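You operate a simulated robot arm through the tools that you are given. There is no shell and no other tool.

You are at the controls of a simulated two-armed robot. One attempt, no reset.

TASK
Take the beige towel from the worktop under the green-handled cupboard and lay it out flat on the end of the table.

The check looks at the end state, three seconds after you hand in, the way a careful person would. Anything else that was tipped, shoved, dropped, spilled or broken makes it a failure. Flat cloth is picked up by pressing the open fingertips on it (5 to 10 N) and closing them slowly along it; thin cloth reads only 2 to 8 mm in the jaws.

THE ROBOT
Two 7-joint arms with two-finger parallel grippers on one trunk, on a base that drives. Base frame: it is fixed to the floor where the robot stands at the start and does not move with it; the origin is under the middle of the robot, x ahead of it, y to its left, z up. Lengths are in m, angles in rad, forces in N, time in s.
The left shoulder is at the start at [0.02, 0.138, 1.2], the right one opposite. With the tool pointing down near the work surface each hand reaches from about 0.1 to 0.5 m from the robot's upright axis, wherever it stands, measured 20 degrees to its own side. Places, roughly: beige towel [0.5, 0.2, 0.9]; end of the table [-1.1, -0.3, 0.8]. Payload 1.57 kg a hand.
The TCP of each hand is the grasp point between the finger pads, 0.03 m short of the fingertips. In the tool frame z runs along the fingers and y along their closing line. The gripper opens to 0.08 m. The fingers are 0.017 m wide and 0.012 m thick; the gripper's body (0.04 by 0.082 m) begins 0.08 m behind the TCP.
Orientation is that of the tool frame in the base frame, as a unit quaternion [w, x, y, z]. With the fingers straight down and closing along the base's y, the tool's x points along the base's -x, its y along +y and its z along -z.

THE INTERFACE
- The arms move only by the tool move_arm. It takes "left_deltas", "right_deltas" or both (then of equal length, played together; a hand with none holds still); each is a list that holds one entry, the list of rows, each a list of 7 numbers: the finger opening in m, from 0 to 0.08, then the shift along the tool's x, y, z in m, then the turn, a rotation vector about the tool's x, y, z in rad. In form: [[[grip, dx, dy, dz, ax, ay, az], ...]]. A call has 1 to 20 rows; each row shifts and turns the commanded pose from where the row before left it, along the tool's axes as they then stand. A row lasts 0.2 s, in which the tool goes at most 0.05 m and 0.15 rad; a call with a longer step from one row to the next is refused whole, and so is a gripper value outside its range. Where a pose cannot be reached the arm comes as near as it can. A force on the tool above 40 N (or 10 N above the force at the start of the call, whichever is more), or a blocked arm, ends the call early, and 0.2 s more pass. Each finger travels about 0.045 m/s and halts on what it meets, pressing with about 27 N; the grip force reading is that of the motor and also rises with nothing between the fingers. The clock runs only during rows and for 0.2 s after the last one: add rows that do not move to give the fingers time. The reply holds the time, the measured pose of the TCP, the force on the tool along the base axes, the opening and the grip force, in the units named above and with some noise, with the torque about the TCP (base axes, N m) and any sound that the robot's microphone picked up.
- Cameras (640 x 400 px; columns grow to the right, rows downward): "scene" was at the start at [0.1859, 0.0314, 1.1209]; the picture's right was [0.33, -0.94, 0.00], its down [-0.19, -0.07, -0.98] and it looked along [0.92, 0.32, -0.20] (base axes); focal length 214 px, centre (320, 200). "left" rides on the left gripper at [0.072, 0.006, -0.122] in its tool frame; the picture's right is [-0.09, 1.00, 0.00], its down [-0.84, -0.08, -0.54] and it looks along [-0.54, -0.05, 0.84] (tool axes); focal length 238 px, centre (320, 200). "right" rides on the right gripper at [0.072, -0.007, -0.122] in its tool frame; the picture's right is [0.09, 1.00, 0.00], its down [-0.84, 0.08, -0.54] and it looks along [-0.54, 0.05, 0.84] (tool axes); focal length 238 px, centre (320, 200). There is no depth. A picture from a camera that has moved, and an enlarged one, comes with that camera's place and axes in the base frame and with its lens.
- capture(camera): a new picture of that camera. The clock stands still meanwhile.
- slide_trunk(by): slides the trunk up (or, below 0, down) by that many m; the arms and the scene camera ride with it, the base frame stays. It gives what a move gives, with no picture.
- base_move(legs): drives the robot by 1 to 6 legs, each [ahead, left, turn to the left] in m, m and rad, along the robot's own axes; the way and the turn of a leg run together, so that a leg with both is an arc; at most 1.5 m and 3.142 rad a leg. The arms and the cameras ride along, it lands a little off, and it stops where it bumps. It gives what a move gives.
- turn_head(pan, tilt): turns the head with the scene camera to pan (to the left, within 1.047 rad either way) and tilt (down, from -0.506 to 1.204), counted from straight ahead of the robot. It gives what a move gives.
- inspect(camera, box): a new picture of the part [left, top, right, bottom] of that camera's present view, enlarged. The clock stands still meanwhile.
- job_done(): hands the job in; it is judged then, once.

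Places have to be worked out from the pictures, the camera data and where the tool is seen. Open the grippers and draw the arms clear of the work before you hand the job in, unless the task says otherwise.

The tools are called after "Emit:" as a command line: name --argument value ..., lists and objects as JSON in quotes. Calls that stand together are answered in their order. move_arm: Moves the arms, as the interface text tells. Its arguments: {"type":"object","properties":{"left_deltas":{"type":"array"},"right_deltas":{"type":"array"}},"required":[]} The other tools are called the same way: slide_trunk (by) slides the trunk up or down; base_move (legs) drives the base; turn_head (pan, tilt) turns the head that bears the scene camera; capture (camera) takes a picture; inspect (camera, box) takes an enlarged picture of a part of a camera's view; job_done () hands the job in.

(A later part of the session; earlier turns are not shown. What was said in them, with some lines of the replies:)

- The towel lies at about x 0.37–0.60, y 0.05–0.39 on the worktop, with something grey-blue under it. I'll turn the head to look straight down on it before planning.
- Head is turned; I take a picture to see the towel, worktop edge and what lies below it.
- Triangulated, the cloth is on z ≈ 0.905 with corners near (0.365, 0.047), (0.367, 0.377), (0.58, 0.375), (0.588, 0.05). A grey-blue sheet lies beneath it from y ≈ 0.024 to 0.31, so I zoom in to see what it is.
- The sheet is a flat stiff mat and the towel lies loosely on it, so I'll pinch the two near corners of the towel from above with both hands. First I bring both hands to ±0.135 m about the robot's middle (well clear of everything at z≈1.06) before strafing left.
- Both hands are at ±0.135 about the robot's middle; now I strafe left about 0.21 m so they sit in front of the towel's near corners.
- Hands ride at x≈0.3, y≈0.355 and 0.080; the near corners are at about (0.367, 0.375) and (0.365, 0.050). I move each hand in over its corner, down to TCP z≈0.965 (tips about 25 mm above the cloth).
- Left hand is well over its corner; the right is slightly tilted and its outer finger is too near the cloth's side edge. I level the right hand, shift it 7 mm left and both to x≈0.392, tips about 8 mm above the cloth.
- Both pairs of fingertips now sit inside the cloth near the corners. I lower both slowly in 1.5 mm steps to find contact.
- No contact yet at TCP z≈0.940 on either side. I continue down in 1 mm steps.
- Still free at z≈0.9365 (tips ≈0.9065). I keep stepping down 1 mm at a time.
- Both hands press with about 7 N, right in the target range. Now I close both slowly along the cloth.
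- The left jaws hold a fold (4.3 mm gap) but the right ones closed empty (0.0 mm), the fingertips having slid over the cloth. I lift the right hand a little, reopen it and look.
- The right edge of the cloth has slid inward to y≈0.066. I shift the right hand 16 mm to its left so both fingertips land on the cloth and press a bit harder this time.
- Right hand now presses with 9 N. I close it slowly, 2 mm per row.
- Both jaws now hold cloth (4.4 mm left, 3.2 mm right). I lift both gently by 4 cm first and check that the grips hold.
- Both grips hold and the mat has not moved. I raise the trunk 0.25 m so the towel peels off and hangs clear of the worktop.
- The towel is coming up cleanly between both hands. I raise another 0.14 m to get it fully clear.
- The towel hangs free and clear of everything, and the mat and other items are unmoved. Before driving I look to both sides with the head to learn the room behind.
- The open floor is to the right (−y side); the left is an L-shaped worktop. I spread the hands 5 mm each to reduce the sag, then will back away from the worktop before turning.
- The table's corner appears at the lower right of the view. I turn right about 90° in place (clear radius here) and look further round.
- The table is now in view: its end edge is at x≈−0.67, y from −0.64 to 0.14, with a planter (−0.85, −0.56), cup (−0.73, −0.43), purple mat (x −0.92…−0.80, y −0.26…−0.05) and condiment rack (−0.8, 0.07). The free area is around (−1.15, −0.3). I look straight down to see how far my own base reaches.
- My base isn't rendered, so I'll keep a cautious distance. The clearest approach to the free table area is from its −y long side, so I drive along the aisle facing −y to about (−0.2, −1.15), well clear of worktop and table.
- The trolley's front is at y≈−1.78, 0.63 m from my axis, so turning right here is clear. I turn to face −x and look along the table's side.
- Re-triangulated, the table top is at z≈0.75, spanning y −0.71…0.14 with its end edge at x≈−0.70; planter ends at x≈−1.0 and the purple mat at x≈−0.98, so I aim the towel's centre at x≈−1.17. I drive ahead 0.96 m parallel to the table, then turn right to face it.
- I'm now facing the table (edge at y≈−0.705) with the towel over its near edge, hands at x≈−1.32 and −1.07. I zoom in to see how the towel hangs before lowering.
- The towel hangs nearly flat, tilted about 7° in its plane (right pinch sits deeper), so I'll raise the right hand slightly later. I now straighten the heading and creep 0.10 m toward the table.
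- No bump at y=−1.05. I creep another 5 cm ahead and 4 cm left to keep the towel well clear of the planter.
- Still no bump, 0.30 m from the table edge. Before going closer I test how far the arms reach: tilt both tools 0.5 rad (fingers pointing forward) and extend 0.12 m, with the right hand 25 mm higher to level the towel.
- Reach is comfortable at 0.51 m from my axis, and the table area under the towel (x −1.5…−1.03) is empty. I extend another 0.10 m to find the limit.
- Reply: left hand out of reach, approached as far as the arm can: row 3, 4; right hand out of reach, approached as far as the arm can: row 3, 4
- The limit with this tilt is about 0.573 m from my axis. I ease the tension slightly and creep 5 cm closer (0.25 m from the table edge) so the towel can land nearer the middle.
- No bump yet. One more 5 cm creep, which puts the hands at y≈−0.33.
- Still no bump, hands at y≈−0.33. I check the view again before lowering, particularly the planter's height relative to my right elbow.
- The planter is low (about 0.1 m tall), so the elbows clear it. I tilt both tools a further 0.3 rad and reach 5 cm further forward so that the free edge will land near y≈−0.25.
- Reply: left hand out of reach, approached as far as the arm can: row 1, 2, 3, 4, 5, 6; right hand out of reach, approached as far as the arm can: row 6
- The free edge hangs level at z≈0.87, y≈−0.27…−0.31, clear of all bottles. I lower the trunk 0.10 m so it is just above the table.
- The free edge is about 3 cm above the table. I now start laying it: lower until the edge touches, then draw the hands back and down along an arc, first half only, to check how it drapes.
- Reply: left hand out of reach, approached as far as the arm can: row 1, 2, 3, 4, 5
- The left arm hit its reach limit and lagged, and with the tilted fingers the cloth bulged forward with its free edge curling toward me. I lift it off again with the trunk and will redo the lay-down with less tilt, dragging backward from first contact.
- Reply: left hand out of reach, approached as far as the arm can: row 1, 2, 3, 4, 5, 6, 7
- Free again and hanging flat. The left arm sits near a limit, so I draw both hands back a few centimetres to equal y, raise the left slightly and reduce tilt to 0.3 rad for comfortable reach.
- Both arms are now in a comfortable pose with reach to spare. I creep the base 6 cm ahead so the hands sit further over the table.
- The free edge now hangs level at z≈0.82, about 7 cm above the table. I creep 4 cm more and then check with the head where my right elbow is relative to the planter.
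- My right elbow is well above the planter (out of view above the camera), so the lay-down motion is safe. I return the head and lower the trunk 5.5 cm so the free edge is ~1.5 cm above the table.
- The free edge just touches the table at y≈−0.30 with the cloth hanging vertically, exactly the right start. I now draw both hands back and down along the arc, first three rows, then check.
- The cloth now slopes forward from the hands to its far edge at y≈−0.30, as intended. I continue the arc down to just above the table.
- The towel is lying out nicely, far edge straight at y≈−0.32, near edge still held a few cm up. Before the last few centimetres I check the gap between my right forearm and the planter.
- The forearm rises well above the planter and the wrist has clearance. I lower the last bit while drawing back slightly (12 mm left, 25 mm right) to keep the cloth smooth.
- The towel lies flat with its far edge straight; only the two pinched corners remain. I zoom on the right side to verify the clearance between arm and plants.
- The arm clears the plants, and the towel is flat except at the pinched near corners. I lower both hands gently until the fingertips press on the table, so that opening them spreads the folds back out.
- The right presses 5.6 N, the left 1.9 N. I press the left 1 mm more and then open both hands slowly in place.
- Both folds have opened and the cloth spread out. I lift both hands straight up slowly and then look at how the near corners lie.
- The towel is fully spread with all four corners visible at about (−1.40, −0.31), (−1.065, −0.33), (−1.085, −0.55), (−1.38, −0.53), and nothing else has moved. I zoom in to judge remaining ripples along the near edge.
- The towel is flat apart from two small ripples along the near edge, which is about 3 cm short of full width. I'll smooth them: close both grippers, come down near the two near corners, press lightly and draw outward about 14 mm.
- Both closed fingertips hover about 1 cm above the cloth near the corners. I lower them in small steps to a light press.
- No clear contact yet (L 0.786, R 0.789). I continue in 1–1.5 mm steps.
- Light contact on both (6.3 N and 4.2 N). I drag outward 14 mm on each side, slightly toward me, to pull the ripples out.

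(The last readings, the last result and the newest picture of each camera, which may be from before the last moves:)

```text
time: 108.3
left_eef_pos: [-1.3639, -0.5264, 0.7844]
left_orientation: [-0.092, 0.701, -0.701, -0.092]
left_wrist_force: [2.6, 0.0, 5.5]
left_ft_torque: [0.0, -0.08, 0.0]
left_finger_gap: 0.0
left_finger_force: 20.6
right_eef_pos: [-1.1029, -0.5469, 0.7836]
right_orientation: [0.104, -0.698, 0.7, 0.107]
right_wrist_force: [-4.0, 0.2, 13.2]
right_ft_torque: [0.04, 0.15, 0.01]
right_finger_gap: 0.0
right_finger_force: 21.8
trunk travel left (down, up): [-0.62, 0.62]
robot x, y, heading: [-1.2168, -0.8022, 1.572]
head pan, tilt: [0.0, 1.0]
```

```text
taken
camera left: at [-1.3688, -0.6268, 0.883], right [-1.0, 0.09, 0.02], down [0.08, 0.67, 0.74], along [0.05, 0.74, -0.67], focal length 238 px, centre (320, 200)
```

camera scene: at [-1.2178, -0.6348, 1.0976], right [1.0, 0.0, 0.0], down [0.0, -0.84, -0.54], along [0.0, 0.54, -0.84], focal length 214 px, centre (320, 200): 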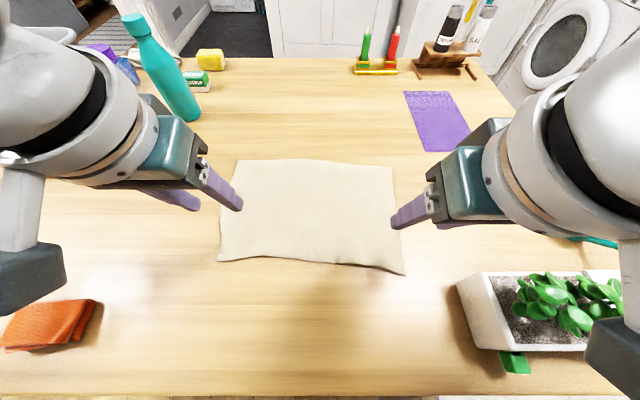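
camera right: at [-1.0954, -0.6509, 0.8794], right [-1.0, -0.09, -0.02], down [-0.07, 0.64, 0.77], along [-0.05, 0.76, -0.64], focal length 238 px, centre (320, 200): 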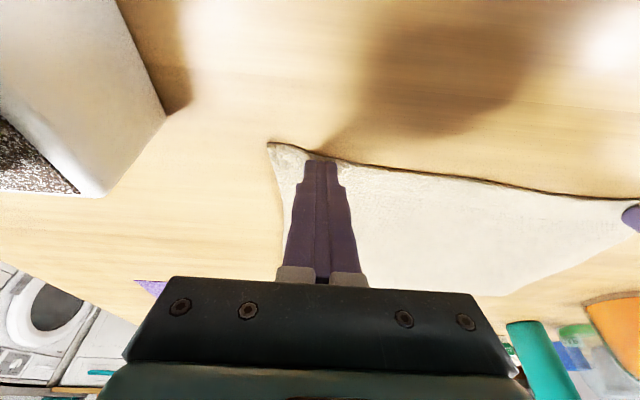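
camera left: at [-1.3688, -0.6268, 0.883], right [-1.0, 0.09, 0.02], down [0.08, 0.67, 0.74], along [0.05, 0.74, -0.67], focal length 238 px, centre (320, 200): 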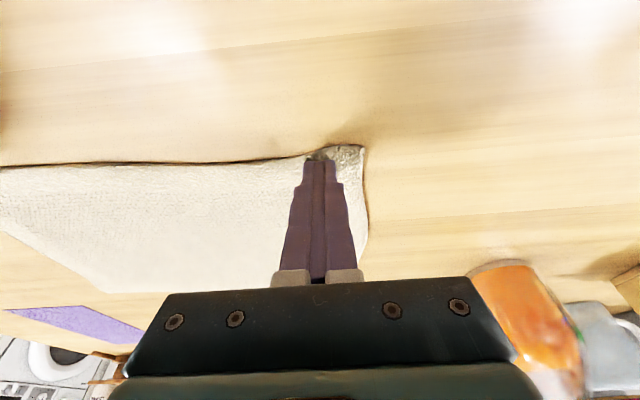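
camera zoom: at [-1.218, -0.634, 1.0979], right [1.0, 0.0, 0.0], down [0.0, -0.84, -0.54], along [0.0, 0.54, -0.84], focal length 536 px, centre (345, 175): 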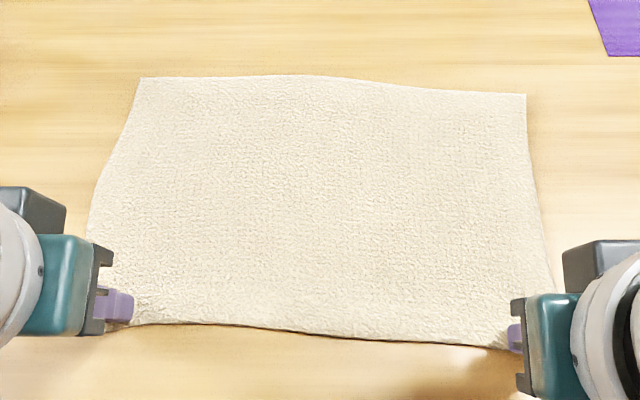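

The near edge is now straight and the ripples are gone. I lift both hands straight up off the cloth.

Emit:
move_arm --left_deltas '[[[0, -0.0013, 0, -0.0048, 0, 0, 0], [0, -0.0026, 0, -0.0097, 0, 0, 0], [0, -0.0052, 0, -0.0193, 0, 0, 0], [0, -0.0077, 0, -0.029, 0, 0, 0], [0, -0.0103, 0, -0.0387, 0, 0, 0], [0, 0, 0, 0, 0, 0, 0]]]' --right_deltas '[[[0, -0.0015, 0, -0.0048, 0, 0, 0], [0, -0.003, 0, -0.0096, 0, 0, 0], [0, -0.0059, 0, -0.0191, 0, 0, 0], [0, -0.0089, 0, -0.0287, 0, 0, 0], [0, -0.0118, 0, -0.0382, 0, 0, 0], [0, 0, 0, 0, 0, 0, 0]]]'

Emit:
capture --camera "scene"

Emit:
inspect --camera "scene" --box '[200, 140, 425, 290]'

Emit:
capture --camera "right"

```text
time: 109.7
left_eef_pos: [-1.3668, -0.53, 0.8871]
left_orientation: [-0.09, 0.702, -0.701, -0.092]
left_wrist_force: [-0.8, 0.8, -0.4]
left_ft_torque: [0.0, 0.01, 0.0]
left_finger_gap: 0.0
left_finger_force: 21.6
right_eef_pos: [-1.1027, -0.5456, 0.8877]
right_orientation: [0.104, -0.699, 0.699, 0.106]
right_wrist_force: [0.9, -0.1, -0.5]
right_ft_torque: [-0.03, -0.04, -0.03]
right_finger_gap: 0.0
right_finger_force: 21.1
trunk travel left (down, up): [-0.62, 0.62]
robot x, y, heading: [-1.2154, -0.8026, 1.573]
head pan, tilt: [0.0, 1.0]
```

```text
taken
camera scene: at [-1.2178, -0.6349, 1.0976], right [1.0, 0.0, 0.0], down [0.0, -0.84, -0.54], along [0.0, 0.54, -0.84], focal length 214 px, centre (320, 200)
```

scene: 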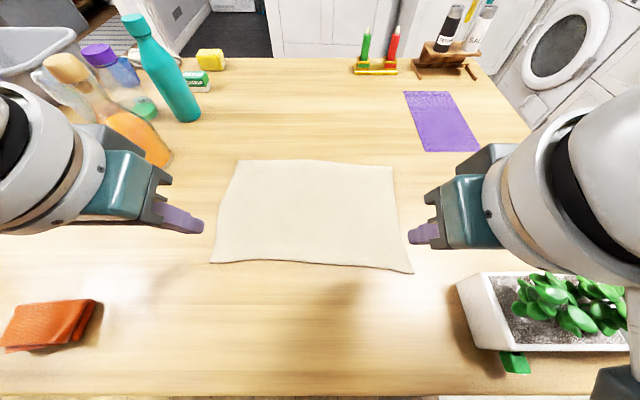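

```text
2.67 times, centred on (312, 215) of scene
camera zoom: at [-1.2178, -0.6349, 1.0976], right [1.0, 0.0, 0.0], down [0.0, -0.84, -0.54], along [0.0, 0.54, -0.84], focal length 572 px, centre (340, 160)
```

zoom: 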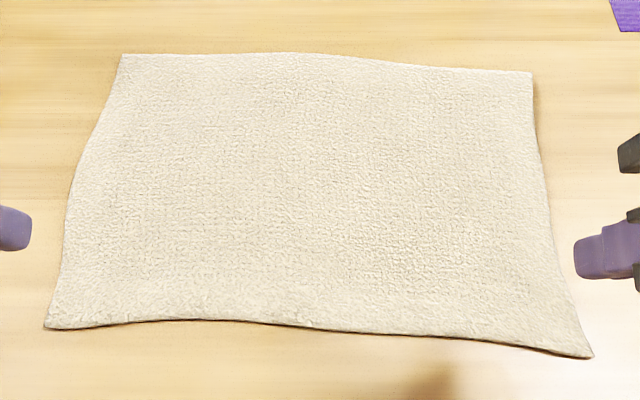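

```text
taken
camera right: at [-1.095, -0.649, 0.9837], right [-1.0, -0.09, -0.03], down [-0.08, 0.64, 0.76], along [-0.05, 0.76, -0.64], focal length 238 px, centre (320, 200)
```

right: 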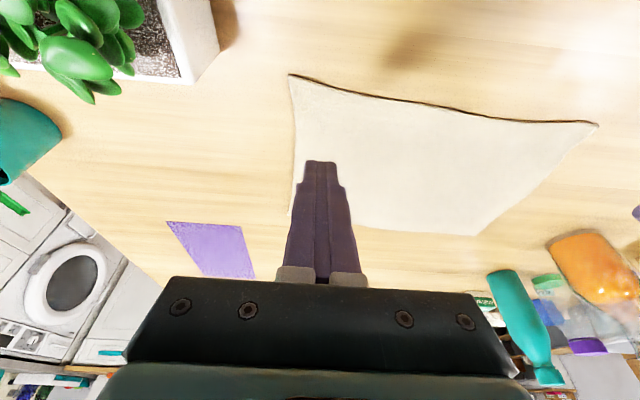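

The towel now lies flat and smooth, corners at about (−1.40, −0.31), (−1.065, −0.33), (−1.08, −0.555), (−1.40, −0.54), clear of planter and purple mat. I raise the trunk to lift the arms well clear, and open the grippers.

Emit:
slide_trunk --by 0.2

Emit:
move_arm --left_deltas '[[[0.02, 0, 0, 0, 0, 0, 0], [0.04, 0, 0, 0, 0, 0, 0], [0.06, 0, 0, 0, 0, 0, 0], [0.06, 0, 0, 0, 0, 0, 0], [0.06, 0, 0, 0, 0, 0, 0]]]' --right_deltas '[[[0.02, 0, 0, 0, 0, 0, 0], [0.04, 0, 0, 0, 0, 0, 0], [0.06, 0, 0, 0, 0, 0, 0], [0.06, 0, 0, 0, 0, 0, 0], [0.06, 0, 0, 0, 0, 0, 0]]]'

Emit:
turn_head --pan 0.0 --tilt 0.8

Emit:
capture --camera "scene"

```text
time: 111.8
left_eef_pos: [-1.3667, -0.5293, 1.0855]
left_orientation: [0.093, -0.701, 0.701, 0.091]
left_wrist_force: [0.5, -0.1, 0.0]
left_ft_torque: [0.03, 0.02, 0.01]
left_finger_gap: 0.0
left_finger_force: 21.9
right_eef_pos: [-1.1025, -0.5439, 1.0876]
right_orientation: [0.104, -0.698, 0.7, 0.106]
right_wrist_force: [0.3, 0.3, -0.4]
right_ft_torque: [0.01, 0.01, 0.01]
right_finger_gap: 0.0
right_finger_force: 21.7
trunk travel left (down, up): [-0.82, 0.42]
robot x, y, heading: [-1.2154, -0.8058, 1.566]
head pan, tilt: [0.0, 1.0]
```

```text
time: 113.0
left_eef_pos: [-1.3662, -0.53, 1.0861]
left_orientation: [0.092, -0.701, 0.702, 0.09]
left_wrist_force: [0.5, -0.4, 0.0]
left_ft_torque: [0.01, -0.01, -0.02]
left_finger_gap: 0.0601
left_finger_force: 0.0
right_eef_pos: [-1.1022, -0.5451, 1.0862]
right_orientation: [0.105, -0.699, 0.7, 0.105]
right_wrist_force: [0.5, -0.9, 0.7]
right_ft_torque: [0.0, -0.02, 0.0]
right_finger_gap: 0.06
right_finger_force: 0.0
trunk travel left (down, up): [-0.82, 0.42]
robot x, y, heading: [-1.2156, -0.8025, 1.566]
head pan, tilt: [0.0, 1.0]
```

```text
time: 113.8
left_eef_pos: [-1.3671, -0.5302, 1.0864]
left_orientation: [0.093, -0.701, 0.701, 0.091]
left_wrist_force: [-0.3, 0.4, -0.2]
left_ft_torque: [-0.02, 0.02, 0.02]
left_finger_gap: 0.06
left_finger_force: 0.0
right_eef_pos: [-1.1028, -0.5458, 1.0875]
right_orientation: [0.104, -0.699, 0.699, 0.106]
right_wrist_force: [0.4, -0.6, 0.1]
right_ft_torque: [0.02, 0.02, 0.02]
right_finger_gap: 0.06
right_finger_force: 0.1
trunk travel left (down, up): [-0.82, 0.42]
robot x, y, heading: [-1.2166, -0.8021, 1.568]
head pan, tilt: [0.0, 0.799]
```

```text
taken
camera scene: at [-1.2178, -0.6239, 1.3127], right [1.0, 0.0, 0.0], down [0.0, -0.72, -0.7], along [0.0, 0.7, -0.72], focal length 214 px, centre (320, 200)
```

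scene: 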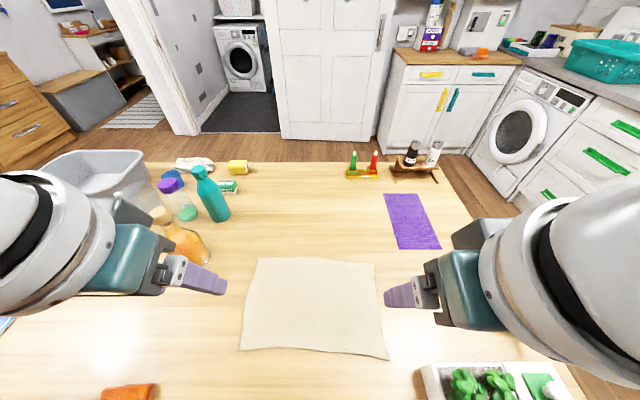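

Everything on the table is undisturbed and the towel lies flat and clear of its neighbours. I back straight away 0.45 m with the arms raised so they are clear of the table.

Emit:
base_move --legs '[[-0.45, 0, 0]]'

Emit:
turn_head --pan 0.0 --tilt 0.6

Emit:
capture --camera "scene"

Emit:
inspect --camera "scene" --box '[160, 130, 480, 330]'

```text
time: 116.5
left_eef_pos: [-1.3672, -0.9846, 1.085]
left_orientation: [-0.091, 0.704, -0.698, -0.092]
left_wrist_force: [-0.2, 1.6, 0.2]
left_ft_torque: [-0.01, 0.0, 0.02]
left_finger_gap: 0.0601
left_finger_force: 0.1
right_eef_pos: [-1.1039, -0.9964, 1.0884]
right_orientation: [-0.104, 0.701, -0.697, -0.107]
right_wrist_force: [-0.2, 0.8, 0.1]
right_ft_torque: [0.02, 0.0, -0.01]
right_finger_gap: 0.0599
right_finger_force: 0.0
trunk travel left (down, up): [-0.82, 0.42]
robot x, y, heading: [-1.2152, -1.2583, 1.571]
head pan, tilt: [0.0, 0.799]
```

```text
time: 117.2
left_eef_pos: [-1.3675, -0.984, 1.0867]
left_orientation: [-0.091, 0.704, -0.698, -0.092]
left_wrist_force: [-1.2, -0.6, -0.1]
left_ft_torque: [-0.01, -0.01, 0.03]
left_finger_gap: 0.0602
left_finger_force: 0.0
right_eef_pos: [-1.1028, -0.9972, 1.0885]
right_orientation: [-0.105, 0.701, -0.697, -0.106]
right_wrist_force: [0.0, 0.8, -0.3]
right_ft_torque: [0.01, -0.03, -0.07]
right_finger_gap: 0.0601
right_finger_force: 0.0
trunk travel left (down, up): [-0.82, 0.42]
robot x, y, heading: [-1.2143, -1.2539, 1.579]
head pan, tilt: [0.0, 0.6]
```

```text
taken
camera scene: at [-1.2179, -1.069, 1.3296], right [1.0, 0.01, 0.0], down [0.0, -0.57, -0.82], along [-0.01, 0.82, -0.57], focal length 214 px, centre (320, 200)
```

scene: 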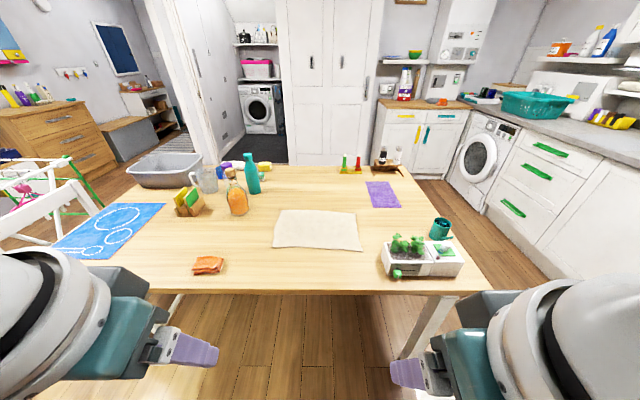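

```text
2.00 times, centred on (320, 230) of scene
camera zoom: at [-1.2179, -1.069, 1.3296], right [1.0, 0.01, 0.0], down [0.0, -0.57, -0.82], along [-0.01, 0.82, -0.57], focal length 429 px, centre (320, 140)
```

zoom: 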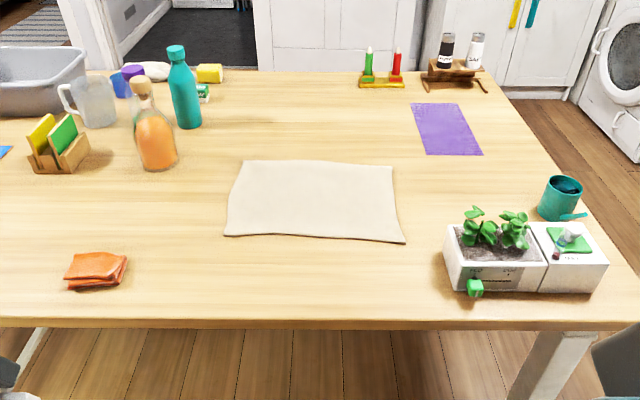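

The towel lies flat and everything else stands as before. I take one glance left along the table to confirm its full length and that the towel sits within the half belonging to this end.

Emit:
turn_head --pan 0.7 --tilt 0.5

Emit:
capture --camera "scene"

```text
time: 118.3
left_eef_pos: [-1.3682, -0.9837, 1.0856]
left_orientation: [-0.092, 0.704, -0.698, -0.092]
left_wrist_force: [-0.3, -0.2, 0.2]
left_ft_torque: [0.01, -0.01, -0.03]
left_finger_gap: 0.0599
left_finger_force: 0.1
right_eef_pos: [-1.1035, -0.996, 1.0876]
right_orientation: [-0.105, 0.701, -0.698, -0.106]
right_wrist_force: [-0.2, 0.5, -0.5]
right_ft_torque: [-0.03, 0.0, -0.03]
right_finger_gap: 0.0603
right_finger_force: 0.1
trunk travel left (down, up): [-0.82, 0.42]
robot x, y, heading: [-1.2173, -1.2558, 1.58]
head pan, tilt: [0.7, 0.499]
```

```text
taken
camera scene: at [-1.2763, -1.0882, 1.3387], right [0.76, 0.65, 0.0], down [0.31, -0.36, -0.88], along [-0.57, 0.67, -0.48], focal length 214 px, centre (320, 200)
```

scene: 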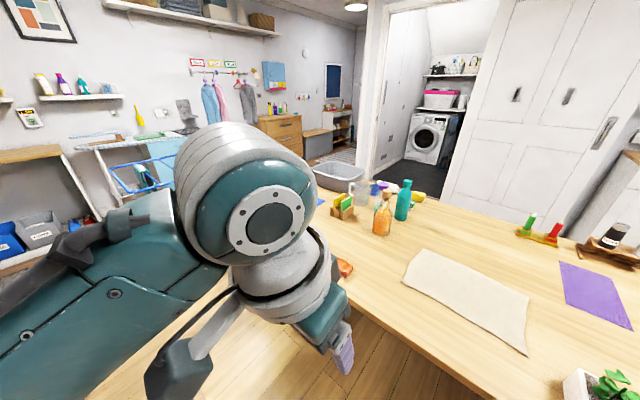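

The arms are clear, the grippers open, and the towel lies flat on the near-end half of the table with nothing else disturbed. I hand the job in.

Emit:
job_done

```text
The job is handed in.
```

The beige towel is off the worktop and lying flat on the table, near its end, and I have handed the job in. I don't have the check's result.

- **Placement:** It covers about x −1.40 to −1.065 and y −0.55 to −0.31. Its centre is roughly 0.13 m from your rough point in both x and y. The end of the table nearest that point is taken up by the planter, cup, purple mat and condiment rack, so I used the clear space just beyond them.
- **Flatness:** I smoothed two small ripples along the near edge. The last pictures show straight edges and no folds.
- **Other objects:** In the pictures I took, nothing else was tipped or moved, including the mat that was under the towel and the items on the table. No move reported a bump.
- **Base position:** To reach far enough, I brought the robot's axis to within about 0.1 m of the table edge, then backed it off before handing in.

The arms are raised clear of the table with both grippers open.
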